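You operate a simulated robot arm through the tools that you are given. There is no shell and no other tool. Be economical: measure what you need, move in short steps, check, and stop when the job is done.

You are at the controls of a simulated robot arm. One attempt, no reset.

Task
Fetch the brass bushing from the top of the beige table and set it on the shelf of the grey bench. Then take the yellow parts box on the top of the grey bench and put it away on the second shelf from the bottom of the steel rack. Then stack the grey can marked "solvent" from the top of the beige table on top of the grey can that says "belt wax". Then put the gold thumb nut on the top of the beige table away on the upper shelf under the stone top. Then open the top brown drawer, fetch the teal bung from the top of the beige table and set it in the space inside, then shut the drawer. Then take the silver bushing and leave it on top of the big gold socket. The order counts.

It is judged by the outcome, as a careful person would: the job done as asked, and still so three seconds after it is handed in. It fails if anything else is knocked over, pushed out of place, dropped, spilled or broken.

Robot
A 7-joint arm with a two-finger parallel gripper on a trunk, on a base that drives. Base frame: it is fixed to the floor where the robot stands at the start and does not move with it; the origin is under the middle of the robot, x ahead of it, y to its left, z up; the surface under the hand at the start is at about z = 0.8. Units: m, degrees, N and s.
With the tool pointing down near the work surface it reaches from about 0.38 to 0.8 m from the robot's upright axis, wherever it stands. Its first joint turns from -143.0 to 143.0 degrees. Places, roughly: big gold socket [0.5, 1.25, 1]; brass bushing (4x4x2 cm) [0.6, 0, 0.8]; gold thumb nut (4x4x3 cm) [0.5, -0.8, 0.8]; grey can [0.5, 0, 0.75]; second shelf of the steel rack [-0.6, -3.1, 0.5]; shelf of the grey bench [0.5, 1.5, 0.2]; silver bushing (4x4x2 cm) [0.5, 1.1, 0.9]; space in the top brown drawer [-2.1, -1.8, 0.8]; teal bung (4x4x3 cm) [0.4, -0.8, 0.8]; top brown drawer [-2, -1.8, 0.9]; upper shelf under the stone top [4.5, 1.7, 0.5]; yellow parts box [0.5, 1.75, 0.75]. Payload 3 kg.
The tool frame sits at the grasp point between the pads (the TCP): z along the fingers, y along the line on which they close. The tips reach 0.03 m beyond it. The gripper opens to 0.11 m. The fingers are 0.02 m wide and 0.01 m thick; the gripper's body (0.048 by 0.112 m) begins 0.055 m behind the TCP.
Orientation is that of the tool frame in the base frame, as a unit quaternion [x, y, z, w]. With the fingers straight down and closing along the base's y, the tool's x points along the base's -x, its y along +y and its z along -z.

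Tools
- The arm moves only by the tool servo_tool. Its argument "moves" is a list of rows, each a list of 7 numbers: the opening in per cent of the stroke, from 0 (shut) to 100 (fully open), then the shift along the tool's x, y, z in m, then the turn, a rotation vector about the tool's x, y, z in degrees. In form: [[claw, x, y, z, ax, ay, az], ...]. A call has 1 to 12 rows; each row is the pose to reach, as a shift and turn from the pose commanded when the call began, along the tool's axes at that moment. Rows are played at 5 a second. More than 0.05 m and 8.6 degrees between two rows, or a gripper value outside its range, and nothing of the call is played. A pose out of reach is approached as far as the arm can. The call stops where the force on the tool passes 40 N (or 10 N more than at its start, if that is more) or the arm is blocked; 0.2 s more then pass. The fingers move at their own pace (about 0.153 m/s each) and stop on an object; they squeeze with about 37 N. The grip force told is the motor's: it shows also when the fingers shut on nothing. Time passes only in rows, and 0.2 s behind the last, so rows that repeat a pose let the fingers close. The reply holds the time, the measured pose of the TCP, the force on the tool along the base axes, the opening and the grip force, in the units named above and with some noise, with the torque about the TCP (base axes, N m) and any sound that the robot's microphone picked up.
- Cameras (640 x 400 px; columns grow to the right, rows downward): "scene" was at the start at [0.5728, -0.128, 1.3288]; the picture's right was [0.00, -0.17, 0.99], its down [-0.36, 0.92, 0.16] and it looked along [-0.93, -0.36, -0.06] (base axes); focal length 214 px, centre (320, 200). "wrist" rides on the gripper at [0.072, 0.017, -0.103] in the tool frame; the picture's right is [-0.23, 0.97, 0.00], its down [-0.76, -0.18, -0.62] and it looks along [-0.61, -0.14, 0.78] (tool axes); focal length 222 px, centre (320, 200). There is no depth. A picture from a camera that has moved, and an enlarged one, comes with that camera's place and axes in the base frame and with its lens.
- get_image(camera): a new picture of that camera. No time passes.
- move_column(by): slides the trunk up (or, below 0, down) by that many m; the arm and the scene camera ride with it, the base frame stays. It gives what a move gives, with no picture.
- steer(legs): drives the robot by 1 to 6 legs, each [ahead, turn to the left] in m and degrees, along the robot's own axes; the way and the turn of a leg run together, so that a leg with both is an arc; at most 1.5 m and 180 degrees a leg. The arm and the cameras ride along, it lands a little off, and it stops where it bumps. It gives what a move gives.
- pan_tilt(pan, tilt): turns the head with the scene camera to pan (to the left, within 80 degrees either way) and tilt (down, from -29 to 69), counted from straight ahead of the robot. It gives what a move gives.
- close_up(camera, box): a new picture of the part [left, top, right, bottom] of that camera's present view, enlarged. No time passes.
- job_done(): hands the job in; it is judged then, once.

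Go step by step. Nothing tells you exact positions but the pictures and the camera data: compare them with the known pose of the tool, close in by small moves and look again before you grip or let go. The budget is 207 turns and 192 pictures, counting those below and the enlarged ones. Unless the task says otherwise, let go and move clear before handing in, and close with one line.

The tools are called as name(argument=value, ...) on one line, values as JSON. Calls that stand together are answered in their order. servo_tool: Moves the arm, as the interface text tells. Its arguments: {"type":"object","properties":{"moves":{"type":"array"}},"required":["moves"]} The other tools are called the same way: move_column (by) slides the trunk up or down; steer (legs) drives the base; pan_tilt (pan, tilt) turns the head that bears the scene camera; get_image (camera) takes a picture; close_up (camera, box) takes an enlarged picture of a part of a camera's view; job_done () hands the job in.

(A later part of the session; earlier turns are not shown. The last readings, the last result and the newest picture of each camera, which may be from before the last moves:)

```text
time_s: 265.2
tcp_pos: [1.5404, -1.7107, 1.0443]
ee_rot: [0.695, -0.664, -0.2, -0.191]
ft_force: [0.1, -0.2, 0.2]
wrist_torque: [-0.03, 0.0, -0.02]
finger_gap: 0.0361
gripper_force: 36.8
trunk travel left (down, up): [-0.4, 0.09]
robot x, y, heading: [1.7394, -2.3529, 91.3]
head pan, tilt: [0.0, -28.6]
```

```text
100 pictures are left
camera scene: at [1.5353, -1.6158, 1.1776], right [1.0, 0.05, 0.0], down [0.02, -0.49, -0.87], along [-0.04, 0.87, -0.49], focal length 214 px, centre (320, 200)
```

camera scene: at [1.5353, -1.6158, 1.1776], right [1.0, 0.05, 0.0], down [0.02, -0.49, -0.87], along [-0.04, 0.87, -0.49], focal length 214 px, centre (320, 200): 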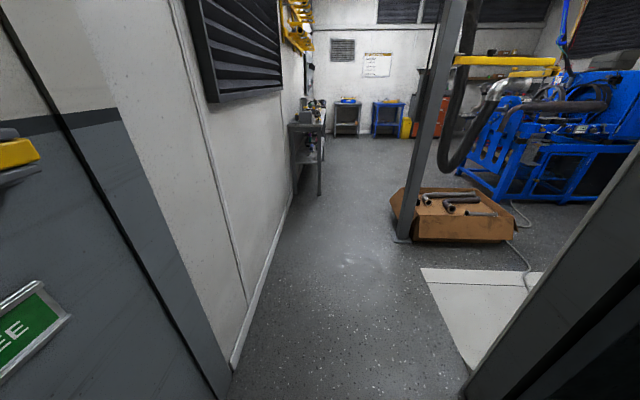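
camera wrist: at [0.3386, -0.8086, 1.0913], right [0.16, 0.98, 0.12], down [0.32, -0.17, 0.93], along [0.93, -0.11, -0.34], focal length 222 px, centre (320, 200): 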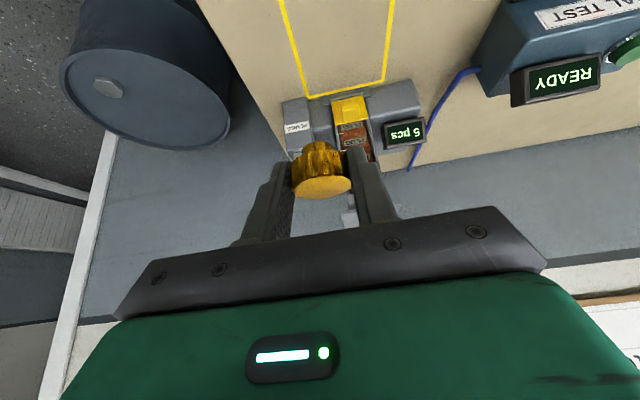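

An opening from x≈1.11 to 2.16 leads to a bright machine room. I drive in a bit and look around for the stone top.

steer(legs=[[1.4, 3], [0.3, 0]])

get_image(camera="scene")

pan_tilt(pan=-60, tilt=-29)

get_image(camera="scene")

```text
time_s: 273.7
tcp_pos: [1.422, -0.054, 1.0445]
ee_rot: [0.713, -0.645, -0.206, -0.185]
ft_force: [0.8, -0.1, -0.7]
wrist_torque: [-0.02, 0.04, 0.02]
finger_gap: 0.0358
gripper_force: 36.7
trunk travel left (down, up): [-0.4, 0.09]
robot x, y, heading: [1.6566, -0.6877, 94.3]
head pan, tilt: [0.0, -28.6]
```

```text
99 pictures are left
camera scene: at [1.4109, 0.039, 1.1777], right [1.0, 0.1, 0.0], down [0.05, -0.49, -0.87], along [-0.09, 0.87, -0.49], focal length 214 px, centre (320, 200)
```

scene: 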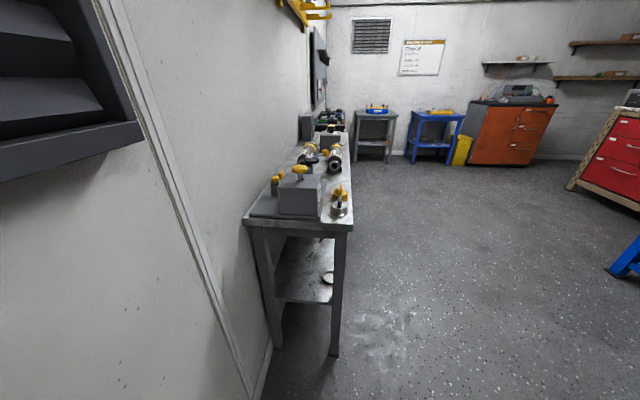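

```text
time_s: 275.0
tcp_pos: [1.42, -0.0535, 1.0457]
ee_rot: [0.713, -0.644, -0.205, -0.185]
ft_force: [-0.6, 0.1, 0.0]
wrist_torque: [-0.01, 0.05, 0.02]
finger_gap: 0.0357
gripper_force: 37.1
trunk travel left (down, up): [-0.4, 0.09]
robot x, y, heading: [1.6561, -0.6887, 93.8]
head pan, tilt: [-60.0, -28.6]
```

```text
98 pictures are left
camera scene: at [1.4703, 0.0272, 1.2065], right [0.54, -0.41, 0.73], down [0.47, -0.57, -0.67], along [0.69, 0.71, -0.12], focal length 214 px, centre (320, 200)
```

scene: 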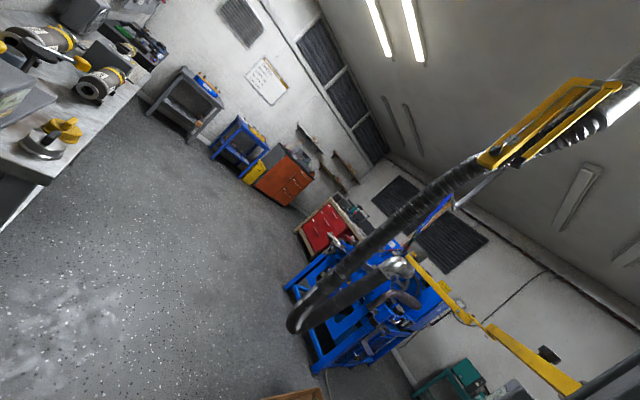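

The hand has drifted left; I recentre it, then go further in with heading ~83° to pass between the side table and the post, and look right.

servo_tool(moves=[[0, 0, -0.045, 0, 0, 0, 0], [0, 0, -0.09, 0, 0, 0, 0], [0, 0, -0.135, 0, 0, 0, 0], [0, 0, -0.18, 0, 0, 0, 0]])

steer(legs=[[0, -9], [1.3, 0], [0, -30], [0, -30]])

pan_tilt(pan=0, tilt=-29)

get_image(camera="scene")

```text
time_s: 276.0
tcp_pos: [1.6012, -0.0393, 1.0464]
ee_rot: [0.713, -0.645, -0.205, -0.186]
ft_force: [0.2, -0.8, -0.8]
wrist_torque: [0.0, -0.03, -0.03]
finger_gap: 0.0359
gripper_force: 37.3
trunk travel left (down, up): [-0.4, 0.09]
robot x, y, heading: [1.6548, -0.6877, 94.0]
head pan, tilt: [-60.0, -28.6]
```

```text
time_s: 284.9
tcp_pos: [2.1621, 1.1637, 1.0487]
ee_rot: [-0.45, 0.849, 0.13, 0.244]
ft_force: [0.4, 0.2, -0.7]
wrist_torque: [0.01, 0.0, 0.04]
finger_gap: 0.0361
gripper_force: 36.7
trunk travel left (down, up): [-0.4, 0.09]
robot x, y, heading: [1.7698, 0.6461, 54.4]
head pan, tilt: [-60.0, -28.6]
stopped in leg 3: the robot was blocked; the commanded pose is now the measured one
```

```text
time_s: 286.2
tcp_pos: [2.1617, 1.1641, 1.0485]
ee_rot: [-0.45, 0.849, 0.129, 0.244]
ft_force: [-0.1, 0.4, -1.1]
wrist_torque: [0.0, 0.0, -0.03]
finger_gap: 0.0361
gripper_force: 36.8
trunk travel left (down, up): [-0.4, 0.09]
robot x, y, heading: [1.7719, 0.6469, 54.1]
head pan, tilt: [0.0, -28.6]
```

```text
97 pictures are left
camera scene: at [2.214, 1.2415, 1.181], right [0.83, -0.56, 0.0], down [-0.27, -0.4, -0.87], along [0.49, 0.72, -0.49], focal length 214 px, centre (320, 200)
```

scene: 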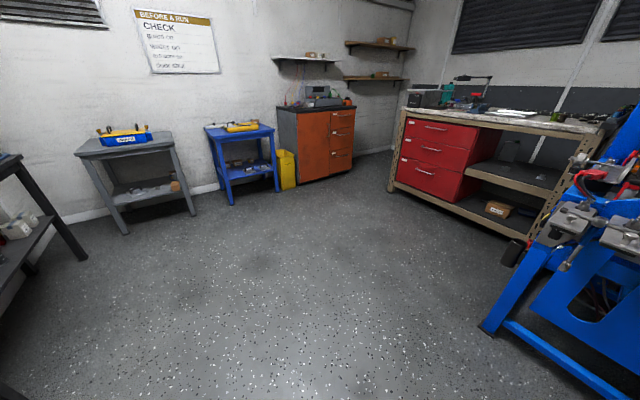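

The stone-topped bench with red drawers is there; its open upper shelf spans about y 1.35–2.0 with its front edge at x≈4.2. I drive to (2.9, 1.85) and face it.

steer(legs=[[0, -7.5], [1.5, 0], [0.13, 0], [0, -23], [0, -23.5]])

get_image(camera="scene")

```text
time_s: 287.0
tcp_pos: [2.1648, 1.161, 1.048]
ee_rot: [-0.449, 0.85, 0.13, 0.244]
ft_force: [0.4, -0.4, -0.2]
wrist_torque: [0.01, 0.02, 0.04]
finger_gap: 0.0361
gripper_force: 37.3
trunk travel left (down, up): [-0.4, 0.09]
robot x, y, heading: [1.7731, 0.6419, 54.1]
head pan, tilt: [0.0, -28.6]
stopped in leg 1: the robot was blocked; the commanded pose is now the measured one
```

```text
96 pictures are left
camera scene: at [2.2176, 1.2388, 1.1819], right [0.83, -0.56, 0.0], down [-0.28, -0.4, -0.87], along [0.49, 0.72, -0.49], focal length 214 px, centre (320, 200)
```

scene: 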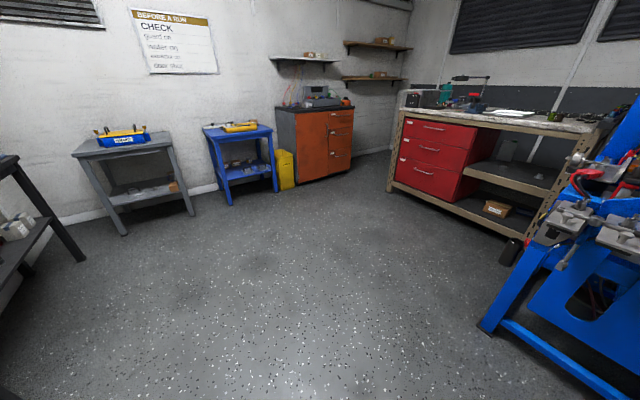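

This time it's a real contact: the base's rear corner is near the side table. I move straight ahead first, then turn.

steer(legs=[[0.4, 0], [0, -10], [1.2, 0]])

get_image(camera="scene")

```text
time_s: 295.9
tcp_pos: [3.3459, 2.251, 1.049]
ee_rot: [-0.376, 0.884, 0.109, 0.254]
ft_force: [-1.3, 0.5, -0.6]
wrist_torque: [0.01, -0.06, 0.06]
finger_gap: 0.036
gripper_force: 36.8
trunk travel left (down, up): [-0.4, 0.09]
robot x, y, heading: [2.8714, 1.8035, 44.4]
head pan, tilt: [0.0, -28.6]
```

```text
95 pictures are left
camera scene: at [3.4096, 2.3191, 1.1818], right [0.72, -0.69, 0.0], down [-0.34, -0.35, -0.87], along [0.61, 0.63, -0.49], focal length 214 px, centre (320, 200)
```

scene: 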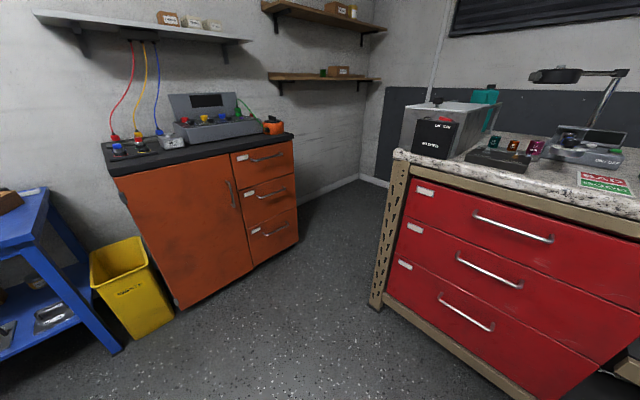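

Now I turn to face the bench.

steer(legs=[[0, -22], [0, -22]])

get_image(camera="scene")

```text
time_s: 298.6
tcp_pos: [3.5222, 1.8007, 1.0494]
ee_rot: [-0.019, 0.961, 0.005, 0.276]
ft_force: [0.0, -0.1, -0.1]
wrist_torque: [0.03, 0.05, -0.01]
finger_gap: 0.0359
gripper_force: 37.4
trunk travel left (down, up): [-0.4, 0.09]
robot x, y, heading: [2.87, 1.8394, 1.6]
head pan, tilt: [0.0, -28.6]
```

```text
94 pictures are left
camera scene: at [3.6155, 1.8043, 1.1821], right [0.04, -1.0, 0.0], down [-0.49, -0.02, -0.87], along [0.87, 0.03, -0.49], focal length 214 px, centre (320, 200)
```

scene: 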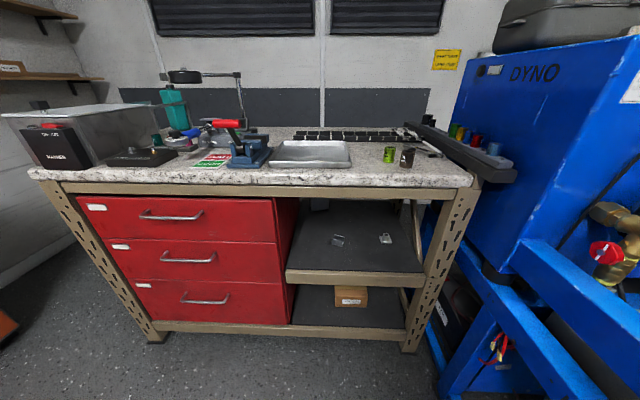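

The upper shelf is at z≈0.494, front x≈4.215, open y 1.41–1.96, with two small clips further in; I'll set the nut near (4.31, 1.64). I lower the trunk, then close in.

move_column(by=-0.4)

steer(legs=[[0, -11], [0.45, 0], [0, 9.5]])

get_image(camera="scene")

get_image(camera="wrist")

```text
time_s: 302.4
tcp_pos: [3.5208, 1.8009, 0.6494]
ee_rot: [-0.019, 0.961, 0.006, 0.277]
ft_force: [0.2, 0.7, -0.2]
wrist_torque: [0.0, 0.02, 0.02]
finger_gap: 0.0359
gripper_force: 36.8
trunk travel left (down, up): [0.0, 0.49]
robot x, y, heading: [2.8721, 1.8427, 1.3]
head pan, tilt: [0.0, -28.6]
```

```text
time_s: 306.6
tcp_pos: [3.972, 1.7141, 0.6497]
ee_rot: [-0.009, 0.961, 0.003, 0.276]
ft_force: [0.7, 0.4, -0.4]
wrist_torque: [-0.01, 0.01, 0.0]
finger_gap: 0.0361
gripper_force: 36.8
trunk travel left (down, up): [0.0, 0.49]
robot x, y, heading: [3.3239, 1.7573, 0.4]
head pan, tilt: [0.0, -28.6]
```

```text
93 pictures are left
camera scene: at [4.0646, 1.7158, 0.7829], right [0.02, -1.0, 0.0], down [-0.49, -0.01, -0.87], along [0.87, 0.02, -0.49], focal length 214 px, centre (320, 200)
```

scene: 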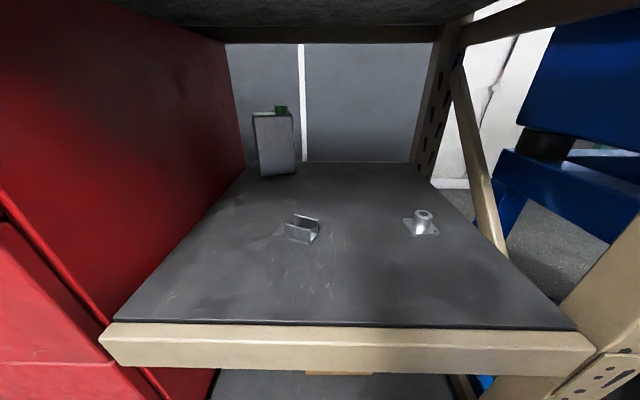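

```text
92 pictures are left
camera wrist: at [3.8538, 1.7284, 0.699], right [0.17, 0.98, 0.12], down [0.32, -0.17, 0.93], along [0.93, -0.12, -0.34], focal length 222 px, centre (320, 200)
```

wrist: 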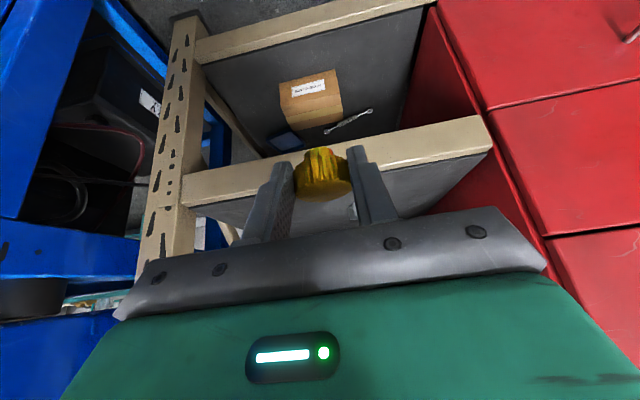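

The shelf surface is at z≈0.528, free in front. I extend the arm, shift right, and drive in.

servo_tool(moves=[[0, -0.018, -0.025, 0.023, 0, 0, 0], [0, -0.037, -0.05, 0.047, 0, 0, 0], [0, -0.056, -0.074, 0.0705, 0, 0, 0]])

steer(legs=[[0.24, 0]])

get_image(camera="wrist")

```text
time_s: 307.4
tcp_pos: [4.0577, 1.6397, 0.6179]
ee_rot: [-0.01, 0.961, 0.003, 0.276]
ft_force: [-0.2, -0.2, -0.4]
wrist_torque: [0.0, 0.03, 0.03]
finger_gap: 0.0361
gripper_force: 36.9
trunk travel left (down, up): [0.0, 0.49]
robot x, y, heading: [3.3259, 1.7556, 0.2]
head pan, tilt: [0.0, -28.6]
```

```text
time_s: 309.2
tcp_pos: [4.3004, 1.641, 0.6193]
ee_rot: [-0.009, 0.961, 0.003, 0.276]
ft_force: [-0.1, 0.6, -0.2]
wrist_torque: [-0.01, 0.0, 0.02]
finger_gap: 0.0361
gripper_force: 37.9
trunk travel left (down, up): [0.0, 0.49]
robot x, y, heading: [3.5641, 1.7551, 0.2]
head pan, tilt: [0.0, -28.6]
```

```text
91 pictures are left
camera wrist: at [4.1817, 1.656, 0.6681], right [0.17, 0.98, 0.12], down [0.32, -0.17, 0.93], along [0.93, -0.12, -0.34], focal length 222 px, centre (320, 200)
```

wrist: 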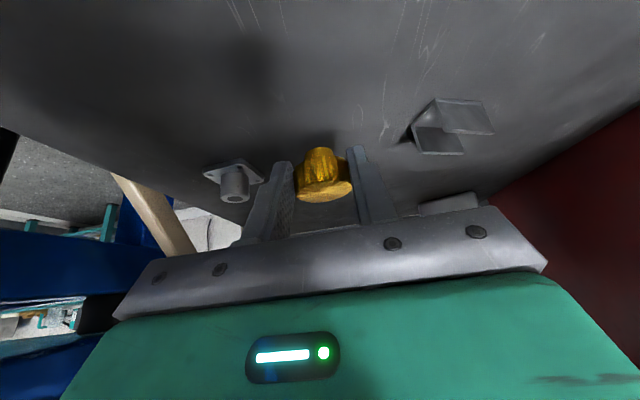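

In position inside the bay. I lower toward the shelf, slowing at the end.

servo_tool(moves=[[0, 0.0085, 0, 0.0136, 0, 0, 0], [0, 0.017, 0, 0.027, 0, 0, 0], [0, 0.0233, 0, 0.0373, 0, 0, 0], [0, 0.0254, 0, 0.0407, 0, 0, 0], [0, 0.0265, 0, 0.0424, 0, 0, 0]])

get_image(camera="wrist")

```text
time_s: 310.4
tcp_pos: [4.3002, 1.6417, 0.5717]
ee_rot: [-0.009, 0.96, 0.002, 0.28]
ft_force: [-6.6, 4.6, 35.0]
wrist_torque: [0.13, -0.41, 0.12]
finger_gap: 0.0363
gripper_force: 37.2
trunk travel left (down, up): [0.0, 0.49]
robot x, y, heading: [3.5674, 1.7611, 0.3]
head pan, tilt: [0.0, -28.6]
```

```text
90 pictures are left
camera wrist: at [4.1826, 1.6573, 0.621], right [0.17, 0.98, 0.12], down [0.31, -0.17, 0.94], along [0.93, -0.12, -0.33], focal length 222 px, centre (320, 200)
```

wrist: 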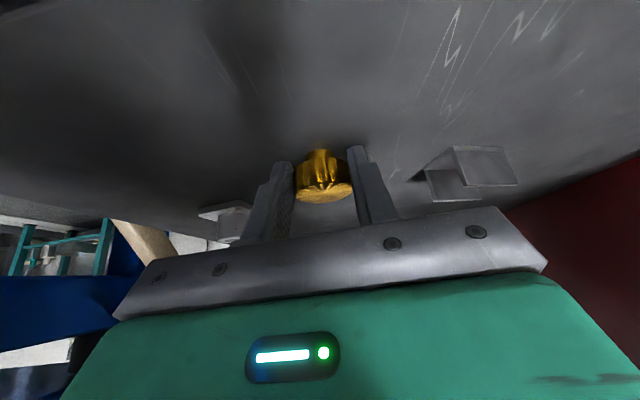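

Contact (35 N) at z≈0.572. I relieve a touch, release and withdraw.

servo_tool(moves=[[0, -0.0011, 0, -0.0017, 0, 0, 0], [0, -0.0011, 0, -0.0017, 0, 0, 0], [60, -0.0011, 0, -0.0017, 0, 0, 0], [60, -0.0011, 0, -0.0017, 0, 0, 0], [60, -0.0011, 0, -0.02, 0, 0, 0], [60, -0.0011, 0, -0.045, 0, 0, 0], [60, -0.0011, 0, -0.07, 0, 0, 0]])

pan_tilt(pan=0, tilt=15)

get_image(camera="scene")

```text
time_s: 311.1
tcp_pos: [4.2987, 1.6466, 0.5727]
ee_rot: [-0.011, 0.961, 0.004, 0.277]
ft_force: [-8.2, 7.5, 12.0]
wrist_torque: [-0.17, 0.13, -0.13]
finger_gap: 0.0623
gripper_force: 0.0
trunk travel left (down, up): [0.0, 0.49]
robot x, y, heading: [3.5669, 1.7561, 0.3]
head pan, tilt: [0.0, -28.6]
stopped in row 3: the force on the tool passed its limit at 62 N (the readings are from after the stop); the commanded pose is now the measured one
```

```text
time_s: 312.2
tcp_pos: [4.299, 1.6451, 0.5718]
ee_rot: [-0.011, 0.961, 0.004, 0.276]
ft_force: [-8.3, 9.8, 16.8]
wrist_torque: [-0.23, 0.07, -0.14]
finger_gap: 0.0615
gripper_force: 0.1
trunk travel left (down, up): [0.0, 0.49]
robot x, y, heading: [3.5677, 1.7575, 0.5]
head pan, tilt: [0.0, 15.0]
```

```text
89 pictures are left
camera scene: at [4.3526, 1.6471, 0.6491], right [0.02, -1.0, 0.0], down [-0.96, -0.02, -0.29], along [0.29, 0.01, -0.96], focal length 214 px, centre (320, 200)
```

scene: 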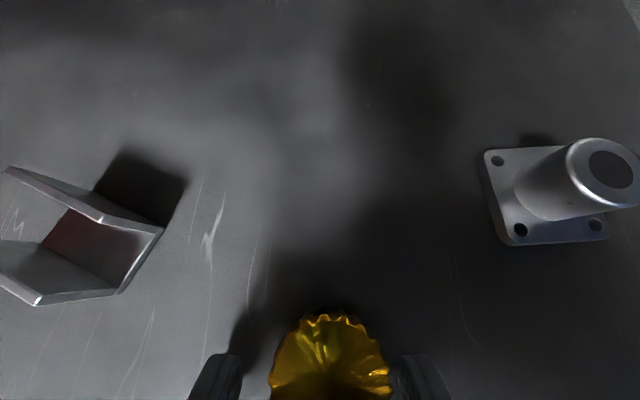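

The nut is free between the open fingers. I withdraw up and back.

servo_tool(moves=[[60, -0.001, -0.002, -0.005, 0, 0, 0], [60, -0.002, -0.003, -0.02, 0, 0, 0], [60, -0.002, -0.003, -0.045, 0, 0, 0], [60, -0.002, -0.003, -0.08, 0, 0, 0]])

get_image(camera="scene")

get_image(camera="wrist")

```text
time_s: 313.2
tcp_pos: [4.2616, 1.6399, 0.6413]
ee_rot: [-0.01, 0.961, 0.004, 0.277]
ft_force: [-0.5, -0.1, 0.5]
wrist_torque: [0.01, 0.01, -0.04]
finger_gap: 0.066
gripper_force: 0.0
trunk travel left (down, up): [0.0, 0.49]
robot x, y, heading: [3.5653, 1.7559, 0.3]
head pan, tilt: [0.0, 15.0]
```

```text
88 pictures are left
camera scene: at [4.3145, 1.6422, 0.7161], right [0.02, -1.0, 0.0], down [-0.96, -0.02, -0.29], along [0.29, 0.01, -0.96], focal length 214 px, centre (320, 200)
```

scene: 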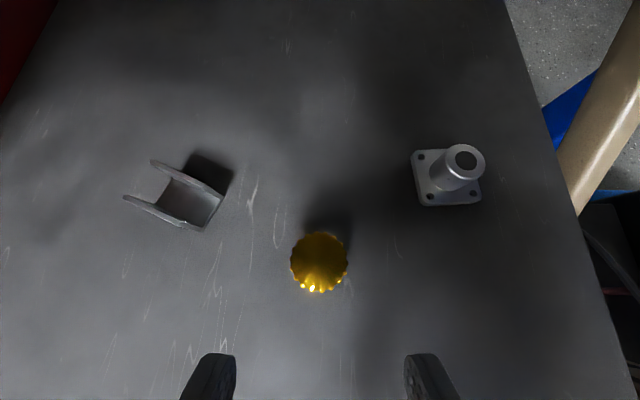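

```text
87 pictures are left
camera wrist: at [4.1441, 1.6553, 0.6888], right [0.17, 0.98, 0.12], down [0.32, -0.17, 0.93], along [0.93, -0.12, -0.34], focal length 222 px, centre (320, 200)
```

wrist: 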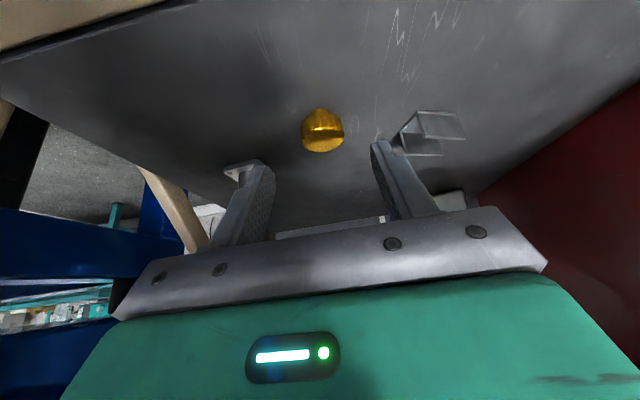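

The gold nut stands on the upper shelf. I back out, raise the trunk and fold the arm closer for the way back.

steer(legs=[[-0.75, 0]])

move_column(by=0.4)

servo_tool(moves=[[60, 0.015, 0.03, -0.025, 0, 6, 0], [60, 0.03, 0.06, -0.05, 0, 12, 0], [60, 0.05, 0.09, -0.07, 0, 18, 0], [60, 0.075, 0.1, -0.095, 0, 24, 0], [60, 0.1, 0.11, -0.12, 0, 32, 0], [60, 0.12, 0.115, -0.15, 0, 32, 0]])

steer(legs=[[0, 45], [0, 45], [0, 45], [0, 45], [0, 42]])

```text
time_s: 317.2
tcp_pos: [3.521, 1.6458, 0.6403]
ee_rot: [-0.022, 0.961, 0.006, 0.275]
ft_force: [-0.9, -0.8, 0.1]
wrist_torque: [0.0, -0.02, -0.02]
finger_gap: 0.0661
gripper_force: 0.1
trunk travel left (down, up): [0.0, 0.49]
robot x, y, heading: [2.8233, 1.7462, 1.6]
head pan, tilt: [0.0, 15.0]
```

```text
time_s: 321.1
tcp_pos: [3.5202, 1.6464, 1.0391]
ee_rot: [-0.023, 0.961, 0.007, 0.276]
ft_force: [1.0, 0.2, -0.2]
wrist_torque: [0.0, 0.03, 0.0]
finger_gap: 0.0659
gripper_force: 0.1
trunk travel left (down, up): [-0.4, 0.09]
robot x, y, heading: [2.8204, 1.7453, 1.9]
head pan, tilt: [0.0, 15.0]
```

```text
time_s: 322.5
tcp_pos: [3.3324, 1.7521, 1.1021]
ee_rot: [-0.023, 1.0, 0.001, 0.0]
ft_force: [0.4, 0.8, -0.7]
wrist_torque: [0.02, 0.03, 0.0]
finger_gap: 0.066
gripper_force: 0.1
trunk travel left (down, up): [-0.4, 0.09]
robot x, y, heading: [2.8208, 1.7425, 1.8]
head pan, tilt: [0.0, 15.0]
```

```text
time_s: 327.5
tcp_pos: [2.7827, 2.2513, 1.1028]
ee_rot: [0.745, -0.668, 0.0, -0.001]
ft_force: [-1.2, -0.2, -0.3]
wrist_torque: [0.02, -0.14, 0.01]
finger_gap: 0.066
gripper_force: 0.0
trunk travel left (down, up): [-0.4, 0.09]
robot x, y, heading: [2.8865, 1.7459, 93.4]
head pan, tilt: [0.0, 15.0]
stopped in leg 3: the robot was blocked; the commanded pose is now the measured one
```

Stopped at 93°, seemingly without anything close. I look toward what could be near, continuing the turn in smaller legs.

steer(legs=[[0, 30], [0, 30], [0, 30], [0, 30]])

```text
time_s: 333.9
tcp_pos: [2.5008, 1.4122, 1.1025]
ee_rot: [0.952, 0.306, 0.001, 0.0]
ft_force: [-0.9, 0.4, 0.1]
wrist_torque: [-0.04, -0.09, 0.02]
finger_gap: 0.066
gripper_force: 0.0
trunk travel left (down, up): [-0.4, 0.09]
robot x, y, heading: [2.8493, 1.8144, -148.7]
head pan, tilt: [0.0, 15.0]
```

That went through. Now to the waypoint (2.0, 0.95) and then down toward the doorway.

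steer(legs=[[0, 14], [1.21, 0], [0, 30]])

pan_tilt(pan=0, tilt=-29)

get_image(camera="scene")

```text
time_s: 342.5
tcp_pos: [2.0525, 0.3786, 1.1041]
ee_rot: [0.753, 0.658, 0.0, 0.0]
ft_force: [0.1, -0.2, -0.9]
wrist_torque: [0.01, 0.03, 0.0]
finger_gap: 0.066
gripper_force: 0.1
trunk travel left (down, up): [-0.4, 0.09]
robot x, y, heading: [1.9799, 0.909, -102.2]
head pan, tilt: [0.0, 15.0]
```

```text
time_s: 343.6
tcp_pos: [2.0527, 0.3779, 1.1028]
ee_rot: [0.753, 0.658, -0.001, 0.0]
ft_force: [0.4, -0.2, 0.4]
wrist_torque: [-0.03, 0.0, 0.0]
finger_gap: 0.0663
gripper_force: 0.0
trunk travel left (down, up): [-0.4, 0.09]
robot x, y, heading: [1.9784, 0.9078, -102.4]
head pan, tilt: [0.0, -28.6]
```

```text
86 pictures are left
camera scene: at [2.0321, 0.2294, 1.1661], right [-0.99, 0.13, 0.0], down [0.12, 0.87, -0.48], along [-0.06, -0.48, -0.88], focal length 214 px, centre (320, 200)
```

scene: 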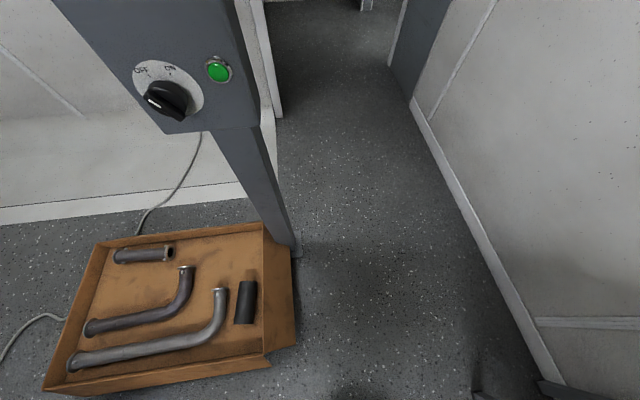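

The hand hangs left, toward the post's control box. I shift the hand right first, then pass with a slightly more rightward path.

servo_tool(moves=[[60, 0, -0.045, 0, 0, 0, 0], [60, 0, -0.09, 0, 0, 0, 0], [60, 0, -0.135, 0, 0, 0, 0], [60, 0, -0.18, 0, 0, 0, 0], [60, 0, -0.22, 0, 0, 0, 0]])

steer(legs=[[0, -7], [0.49, 0], [0, 12], [1.16, 0]])

get_image(camera="scene")

```text
time_s: 344.8
tcp_pos: [1.8351, 0.4071, 1.0999]
ee_rot: [0.753, 0.658, 0.0, 0.0]
ft_force: [0.4, 0.0, 0.7]
wrist_torque: [0.0, 0.04, 0.06]
finger_gap: 0.0663
gripper_force: 0.1
trunk travel left (down, up): [-0.4, 0.09]
robot x, y, heading: [1.9804, 0.9105, -102.4]
head pan, tilt: [0.0, -28.6]
```

```text
time_s: 354.8
tcp_pos: [1.5862, -1.258, 1.1012]
ee_rot: [0.719, 0.695, -0.001, -0.001]
ft_force: [-0.4, -0.1, -0.3]
wrist_torque: [0.01, -0.02, -0.02]
finger_gap: 0.0661
gripper_force: 0.0
trunk travel left (down, up): [-0.4, 0.09]
robot x, y, heading: [1.6764, -0.7413, -96.3]
head pan, tilt: [0.0, -28.6]
```

```text
85 pictures are left
camera scene: at [1.5805, -1.4065, 1.1637], right [-1.0, 0.03, 0.0], down [0.03, 0.88, -0.48], along [-0.02, -0.48, -0.88], focal length 214 px, centre (320, 200)
```

scene: 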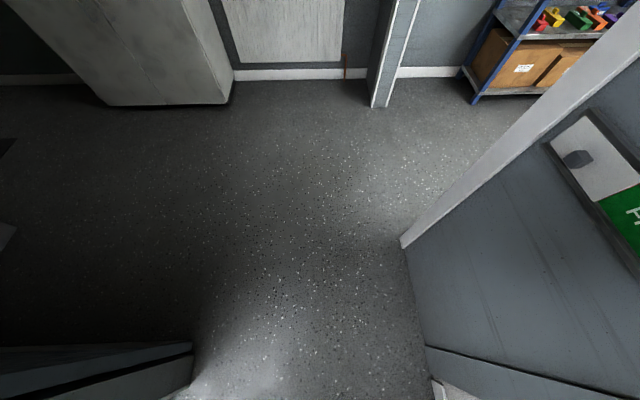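

Clear through. I drive into the lobby and turn right, back toward the workshop.

steer(legs=[[0, 6], [1.5, 0], [0.1, 0], [0, -45], [0, -45]])

get_image(camera="scene")

```text
time_s: 367.8
tcp_pos: [1.1509, -2.2914, 1.1009]
ee_rot: [1.0, 0.02, 0.0, 0.001]
ft_force: [0.1, -0.4, 0.9]
wrist_torque: [-0.03, -0.05, -0.01]
finger_gap: 0.066
gripper_force: 0.1
trunk travel left (down, up): [-0.4, 0.09]
robot x, y, heading: [1.6677, -2.4106, 177.9]
head pan, tilt: [0.0, -28.6]
```

```text
84 pictures are left
camera scene: at [1.0, -2.2972, 1.1638], right [-0.04, 1.0, 0.0], down [0.88, 0.03, -0.48], along [-0.48, -0.02, -0.88], focal length 214 px, centre (320, 200)
```

scene: 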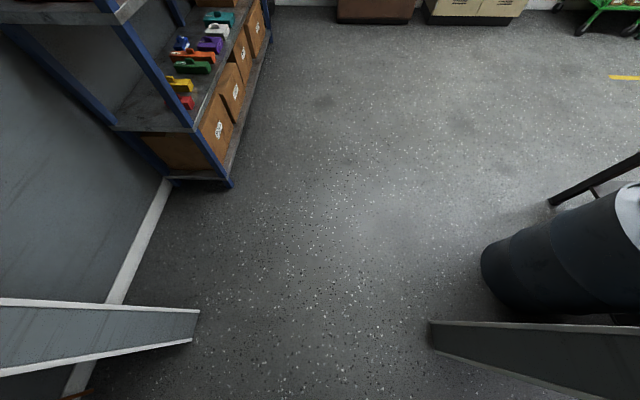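

Through the doorway ahead I see the rack and, at the back, the brown drawers. I drive toward them.

steer(legs=[[0, -13], [1.5, 0], [0.85, 0], [0, 15]])

get_image(camera="scene")

```text
time_s: 381.1
tcp_pos: [-1.1209, -1.631, 1.1017]
ee_rot: [1.0, 0.018, 0.0, 0.0]
ft_force: [-0.2, 0.8, 0.0]
wrist_torque: [0.0, 0.01, -0.01]
finger_gap: 0.0662
gripper_force: 0.0
trunk travel left (down, up): [-0.4, 0.09]
robot x, y, heading: [-0.6004, -1.742, 178.0]
head pan, tilt: [0.0, -28.6]
```

```text
83 pictures are left
camera scene: at [-1.2709, -1.6354, 1.1645], right [-0.03, 1.0, 0.0], down [0.88, 0.03, -0.48], along [-0.48, -0.02, -0.88], focal length 214 px, centre (320, 200)
```

scene: 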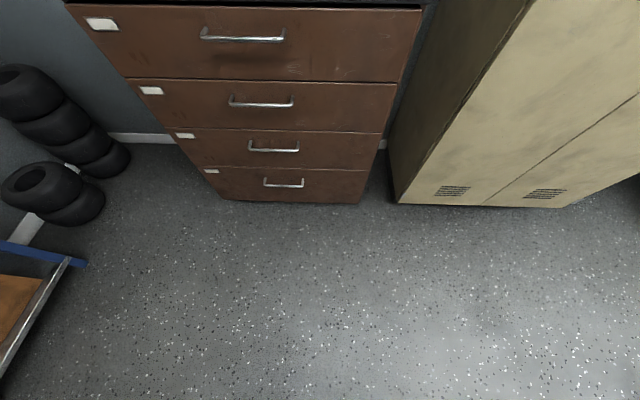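

The drawer front is at x≈−1.90, the top handle near (−1.87, −1.85, 0.89). I zoom in on the handle.

close_up(camera="scene", box=[140, 0, 340, 125])

get_image(camera="wrist")

```text
3.20 times, centred on (240, 62) of scene
camera zoom: at [-1.2709, -1.6354, 1.1645], right [-0.03, 1.0, 0.0], down [0.88, 0.03, -0.48], along [-0.48, -0.02, -0.88], focal length 686 px, centre (576, 640)
```

zoom: 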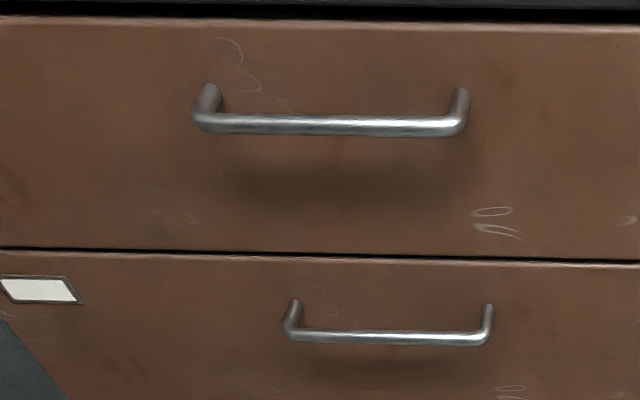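

```text
81 pictures are left
camera wrist: at [-1.0484, -1.645, 1.2048], right [-0.19, -0.98, 0.0], down [-0.77, 0.15, 0.62], along [-0.61, 0.12, -0.78], focal length 222 px, centre (320, 200)
```

wrist: 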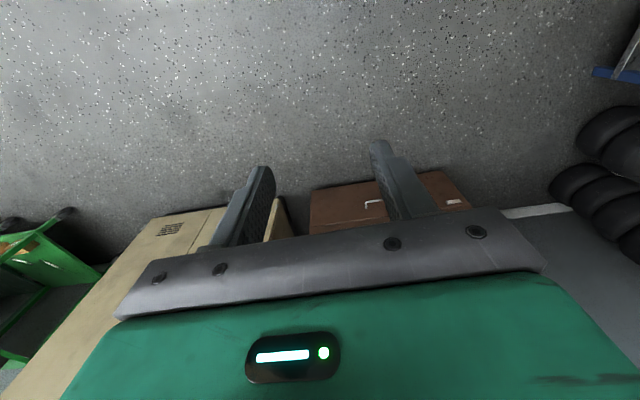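

The bar handle stands ~3 cm off the drawer front, 20 cm long. I'll hook/grip it with the tool tilted 40° forward and the fingers closing across the bar, so first I yaw the tool 90°, then tilt.

servo_tool(moves=[[60, 0, 0, 0, 0, 0, 8.2], [60, 0, 0, 0, 0, 0, 16.4], [60, 0, 0, 0, 0, 0, 24.6], [60, 0, 0, 0, 0, 0, 32.8], [60, 0, 0, 0, 0, 0, 41], [60, 0, 0, 0, 0, 0, 49.2], [60, 0, 0, 0, 0, 0, 57.4], [60, 0, 0, 0, 0, 0, 65.6], [60, 0, 0, 0, 0, 0, 73.8], [60, 0, 0, 0, 0, 0, 82], [60, 0, 0, 0, 0, 0, 90]])

servo_tool(moves=[[60, 0.04, 0, 0.02, -8, 0, 0], [60, 0.08, 0, 0.04, -16, 0, 0], [60, 0.12, 0, 0.06, -24, 0, 0], [60, 0.16, 0, 0.08, -32, 0, 0], [60, 0.2, 0, 0.1, -40, 0, 0], [60, 0.21, 0, 0.12, -40, 0, 0]])

get_image(camera="wrist")

pan_tilt(pan=0, tilt=20)

get_image(camera="scene")

```text
time_s: 383.5
tcp_pos: [-1.1204, -1.6316, 1.1014]
ee_rot: [0.719, -0.695, 0.0, 0.0]
ft_force: [0.2, 0.2, 0.4]
wrist_torque: [-0.02, -0.03, 0.0]
finger_gap: 0.066
gripper_force: 0.0
trunk travel left (down, up): [-0.4, 0.09]
robot x, y, heading: [-0.6009, -1.7453, 177.9]
head pan, tilt: [0.0, -28.6]
```

```text
time_s: 384.9
tcp_pos: [-1.1349, -1.8318, 0.991]
ee_rot: [0.675, -0.653, -0.237, 0.246]
ft_force: [-0.3, 0.5, -0.5]
wrist_torque: [-0.01, -0.03, 0.01]
finger_gap: 0.066
gripper_force: 0.0
out of reach, approached as far as the arm can: row 5, 6
trunk travel left (down, up): [-0.4, 0.09]
robot x, y, heading: [-0.6038, -1.7427, 177.9]
head pan, tilt: [0.0, -28.6]
```

```text
80 pictures are left
camera wrist: at [-1.0808, -1.901, 1.0806], right [-0.75, 0.2, 0.62], down [0.51, 0.78, 0.36], along [-0.41, 0.59, -0.69], focal length 222 px, centre (320, 200)
```

wrist: 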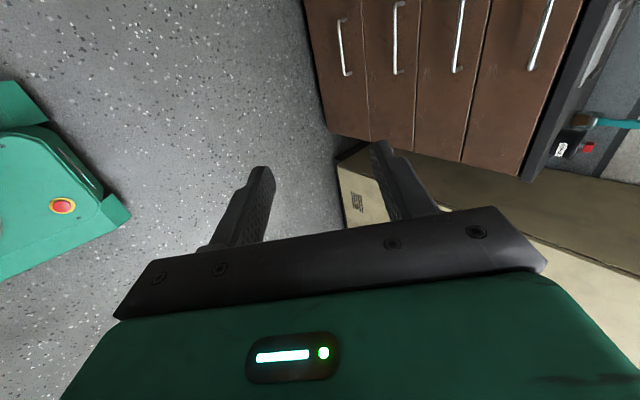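

```text
time_s: 386.1
tcp_pos: [-1.1357, -1.8305, 0.9909]
ee_rot: [0.676, -0.654, -0.237, 0.245]
ft_force: [0.6, -0.3, -0.5]
wrist_torque: [-0.04, -0.03, 0.01]
finger_gap: 0.0658
gripper_force: 0.0
trunk travel left (down, up): [-0.4, 0.09]
robot x, y, heading: [-0.6, -1.7426, 178.0]
head pan, tilt: [0.0, 20.0]
```

```text
79 pictures are left
camera scene: at [-1.1143, -1.7508, 1.0197], right [0.77, 0.03, -0.64], down [0.25, -0.93, 0.26], along [-0.59, -0.36, -0.72], focal length 214 px, centre (320, 200)
```

scene: 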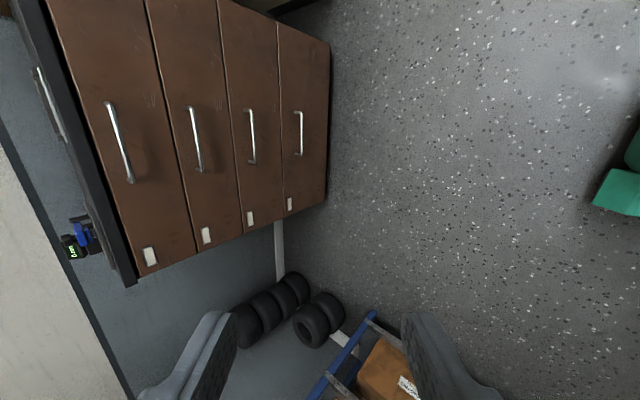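

From two views the bar may be nearer, about x −1.80 to −1.87, z≈0.92. I drive 0.42 m closer for a better look.

steer(legs=[[0.42, 1]])

get_image(camera="scene")

get_image(camera="wrist")

```text
time_s: 388.6
tcp_pos: [-1.5546, -1.8348, 0.9928]
ee_rot: [0.684, -0.645, -0.234, 0.249]
ft_force: [-0.1, 1.2, -0.1]
wrist_torque: [-0.02, 0.0, -0.01]
finger_gap: 0.0659
gripper_force: 0.0
trunk travel left (down, up): [-0.4, 0.09]
robot x, y, heading: [-1.0228, -1.7318, 179.2]
head pan, tilt: [0.0, 20.0]
```

```text
78 pictures are left
camera scene: at [-1.5366, -1.7543, 1.0196], right [0.77, 0.05, -0.64], down [0.28, -0.92, 0.26], along [-0.58, -0.38, -0.72], focal length 214 px, centre (320, 200)
```

scene: 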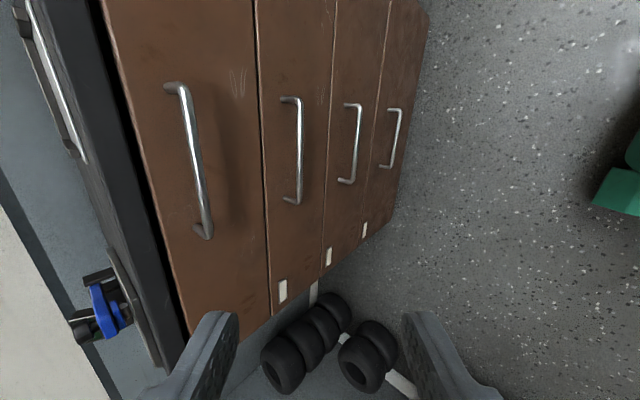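

```text
77 pictures are left
camera wrist: at [-1.4985, -1.9027, 1.0815], right [-0.76, 0.18, 0.62], down [0.49, 0.79, 0.36], along [-0.43, 0.58, -0.69], focal length 222 px, centre (320, 200)
```

wrist: 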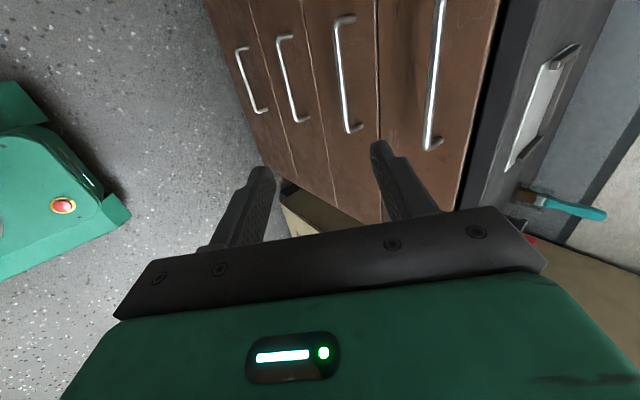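

The bar comes out at about x −1.842, z 0.905, y from −1.93 to −1.74. I drive 13 cm nearer, square up the tool and take a pre-grasp pose 10 cm short of it, opening set to ~28 mm.

steer(legs=[[0.13, 0]])

servo_tool(moves=[[40, -0.002, 0.02, 0.022, 0, -0.7, 0.9], [40, -0.004, 0.04, 0.045, 0, -1.4, 1.8], [26, -0.006, 0.064, 0.068, 0, -2.19, 2.6], [26, -0.006, 0.064, 0.068, 0, -2.19, 2.6]])

get_image(camera="scene")

get_image(camera="wrist")

```text
time_s: 389.9
tcp_pos: [-1.6832, -1.8278, 0.9925]
ee_rot: [0.682, -0.646, -0.234, 0.248]
ft_force: [0.5, -0.5, -0.2]
wrist_torque: [0.0, 0.01, 0.0]
finger_gap: 0.0664
gripper_force: 0.1
trunk travel left (down, up): [-0.4, 0.09]
robot x, y, heading: [-1.1556, -1.7288, 178.7]
head pan, tilt: [0.0, 20.0]
```

```text
time_s: 390.9
tcp_pos: [-1.7792, -1.8286, 0.9808]
ee_rot: [-0.663, 0.667, 0.241, -0.241]
ft_force: [0.7, -0.5, -0.6]
wrist_torque: [-0.01, 0.02, 0.0]
finger_gap: 0.0287
gripper_force: 0.0
trunk travel left (down, up): [-0.4, 0.09]
robot x, y, heading: [-1.155, -1.7282, 179.0]
head pan, tilt: [0.0, 20.0]
```

```text
76 pictures are left
camera scene: at [-1.7541, -1.7506, 1.009], right [0.77, 0.0, -0.64], down [0.21, -0.94, 0.26], along [-0.6, -0.34, -0.72], focal length 214 px, centre (320, 200)
```

scene: 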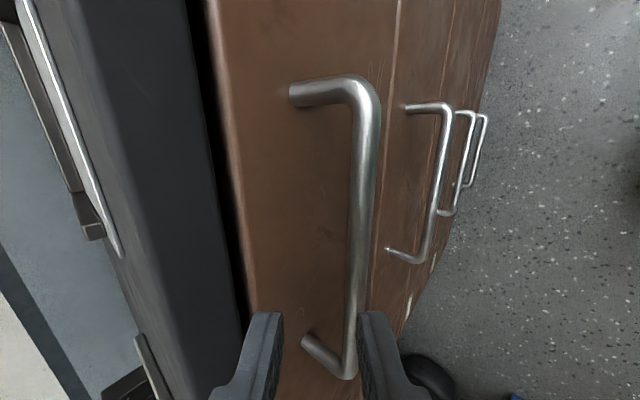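

```text
75 pictures are left
camera wrist: at [-1.7257, -1.9013, 1.0709], right [-0.75, 0.23, 0.62], down [0.54, 0.76, 0.36], along [-0.39, 0.61, -0.69], focal length 222 px, centre (320, 200)
```

wrist: 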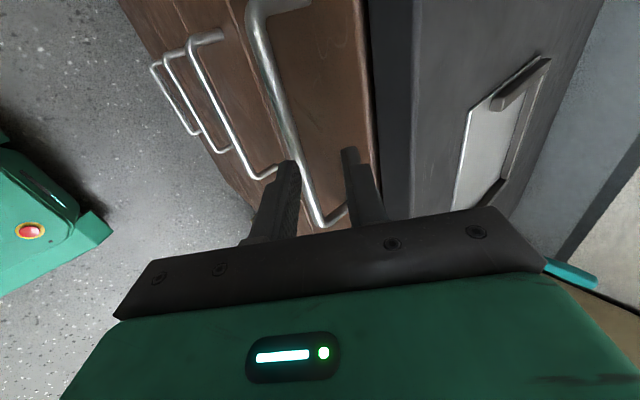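

Now the views agree on the bar at x≈−1.803, z≈0.92, slightly toward the lower finger. I shift 18 mm that way and advance partly.

servo_tool(moves=[[30, 0, -0.01, 0, 0, 0, 0], [30, 0, -0.018, 0.0, 0, 0, 0], [30, 0, -0.018, 0.015, 0, 0, 0]])

get_image(camera="scene")

get_image(camera="wrist")

```text
time_s: 391.7
tcp_pos: [-1.7738, -1.8314, 0.958]
ee_rot: [-0.664, 0.665, 0.242, -0.241]
ft_force: [0.7, 0.3, -0.3]
wrist_torque: [-0.03, 0.0, 0.0]
finger_gap: 0.033
gripper_force: 0.1
trunk travel left (down, up): [-0.4, 0.09]
robot x, y, heading: [-1.1516, -1.7304, 179.0]
head pan, tilt: [0.0, 20.0]
```

```text
74 pictures are left
camera scene: at [-1.7499, -1.7525, 0.9863], right [0.77, 0.0, -0.64], down [0.22, -0.94, 0.26], along [-0.6, -0.34, -0.72], focal length 214 px, centre (320, 200)
```

scene: 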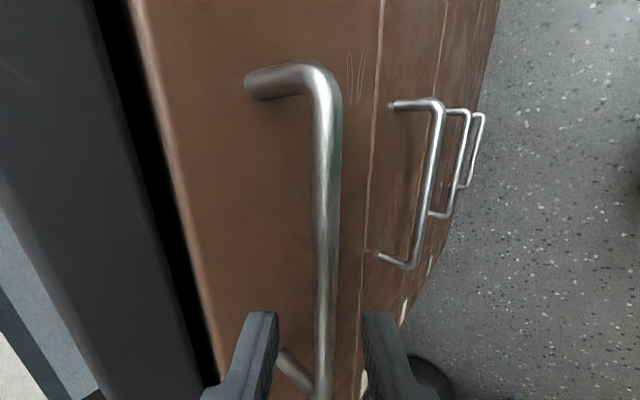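

```text
73 pictures are left
camera wrist: at [-1.7213, -1.9032, 1.0482], right [-0.75, 0.23, 0.62], down [0.54, 0.76, 0.36], along [-0.39, 0.61, -0.69], focal length 222 px, centre (320, 200)
```

wrist: 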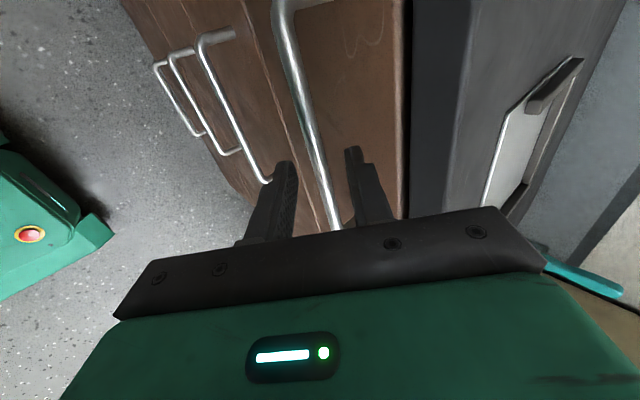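

The bar is centred between the fingers. I advance 28 mm further.

servo_tool(moves=[[30, 0, 0, 0.012, 0, 0, 0], [30, 0, 0, 0.02, 0, 0, 0], [30, 0, 0, 0.028, 0, 0, 0]])

get_image(camera="scene")

get_image(camera="wrist")

```text
time_s: 392.5
tcp_pos: [-1.7912, -1.8296, 0.936]
ee_rot: [-0.663, 0.667, 0.241, -0.24]
ft_force: [-0.4, 1.2, -0.6]
wrist_torque: [-0.02, 0.01, -0.01]
finger_gap: 0.0328
gripper_force: 0.1
trunk travel left (down, up): [-0.4, 0.09]
robot x, y, heading: [-1.1573, -1.7292, 179.2]
head pan, tilt: [0.0, 20.0]
```

```text
72 pictures are left
camera scene: at [-1.7677, -1.7512, 0.9644], right [0.77, 0.0, -0.64], down [0.21, -0.94, 0.26], along [-0.6, -0.34, -0.72], focal length 214 px, centre (320, 200)
```

scene: 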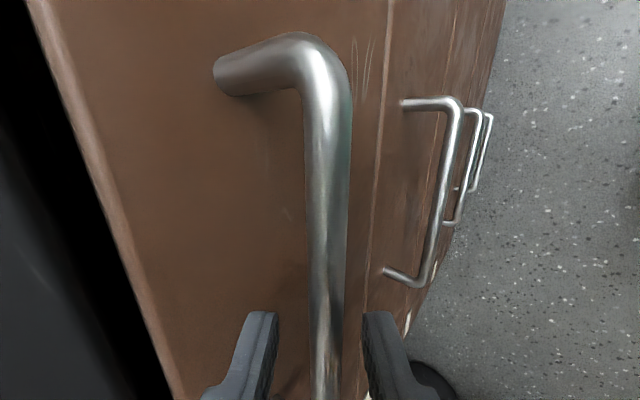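

```text
71 pictures are left
camera wrist: at [-1.7393, -1.9018, 1.0264], right [-0.75, 0.23, 0.62], down [0.54, 0.76, 0.37], along [-0.39, 0.61, -0.69], focal length 222 px, centre (320, 200)
```

wrist: 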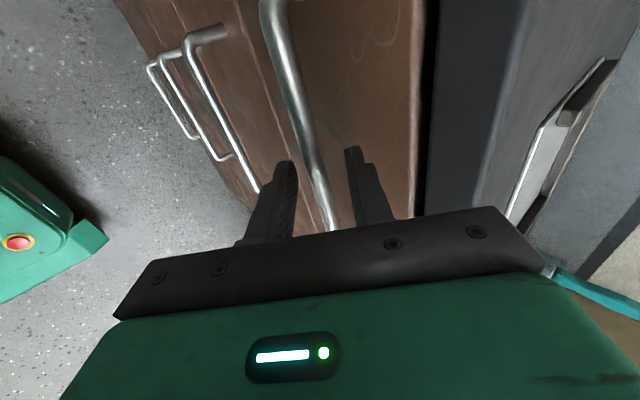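

By the numbers the bar now lies between the pads. I close.

servo_tool(moves=[[15, 0, 0, 0.003, 0, 0, 0], [0, 0, 0, 0.003, 0, 0, 0], [0, 0, 0, 0.003, 0, 0, 0], [0, 0, 0, 0.003, 0, 0, 0]])

get_image(camera="wrist")

```text
time_s: 393.5
tcp_pos: [-1.7923, -1.8292, 0.9335]
ee_rot: [-0.664, 0.666, 0.241, -0.239]
ft_force: [11.7, 1.8, -7.8]
wrist_torque: [0.16, -0.23, 0.46]
finger_gap: 0.0117
gripper_force: 44.6
trunk travel left (down, up): [-0.4, 0.09]
robot x, y, heading: [-1.1519, -1.7281, 179.3]
head pan, tilt: [0.0, 20.0]
```

```text
70 pictures are left
camera wrist: at [-1.7401, -1.902, 1.0234], right [-0.75, 0.23, 0.62], down [0.54, 0.76, 0.37], along [-0.39, 0.61, -0.69], focal length 222 px, centre (320, 200)
```

wrist: 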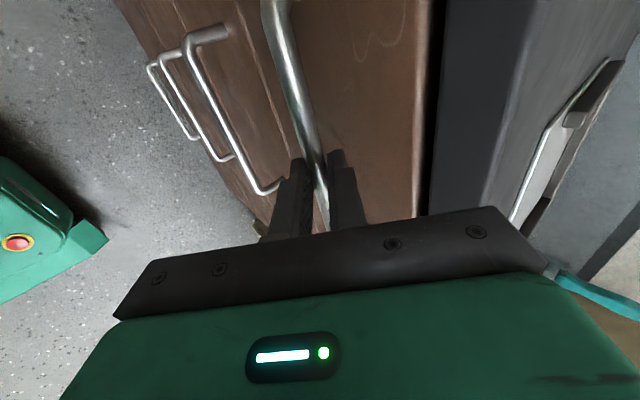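

Gripped. I pull the drawer by driving back 0.2 m.

steer(legs=[[-0.2, 0]])

get_image(camera="scene")

get_image(camera="wrist")

```text
time_s: 395.1
tcp_pos: [-1.5846, -1.8308, 0.9337]
ee_rot: [-0.662, 0.668, 0.242, -0.238]
ft_force: [2.8, -16.4, -10.7]
wrist_torque: [0.17, -0.12, 0.77]
finger_gap: 0.0117
gripper_force: 45.4
trunk travel left (down, up): [-0.4, 0.09]
robot x, y, heading: [-0.9472, -1.7336, 178.5]
head pan, tilt: [0.0, 20.0]
```

```text
69 pictures are left
camera scene: at [-1.5612, -1.7519, 0.9614], right [0.77, -0.01, -0.64], down [0.21, -0.94, 0.26], along [-0.61, -0.33, -0.72], focal length 214 px, centre (320, 200)
```

scene: 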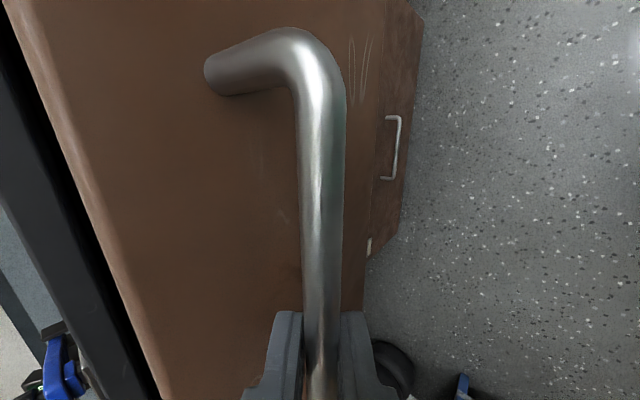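

```text
68 pictures are left
camera wrist: at [-1.5338, -1.9027, 1.0233], right [-0.75, 0.23, 0.62], down [0.54, 0.76, 0.37], along [-0.38, 0.61, -0.69], focal length 222 px, centre (320, 200)
```

wrist: 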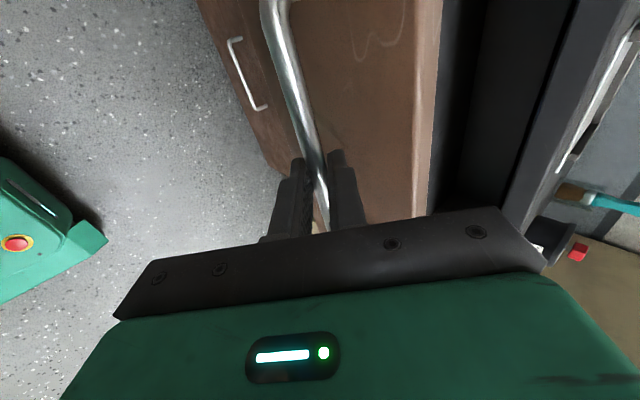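

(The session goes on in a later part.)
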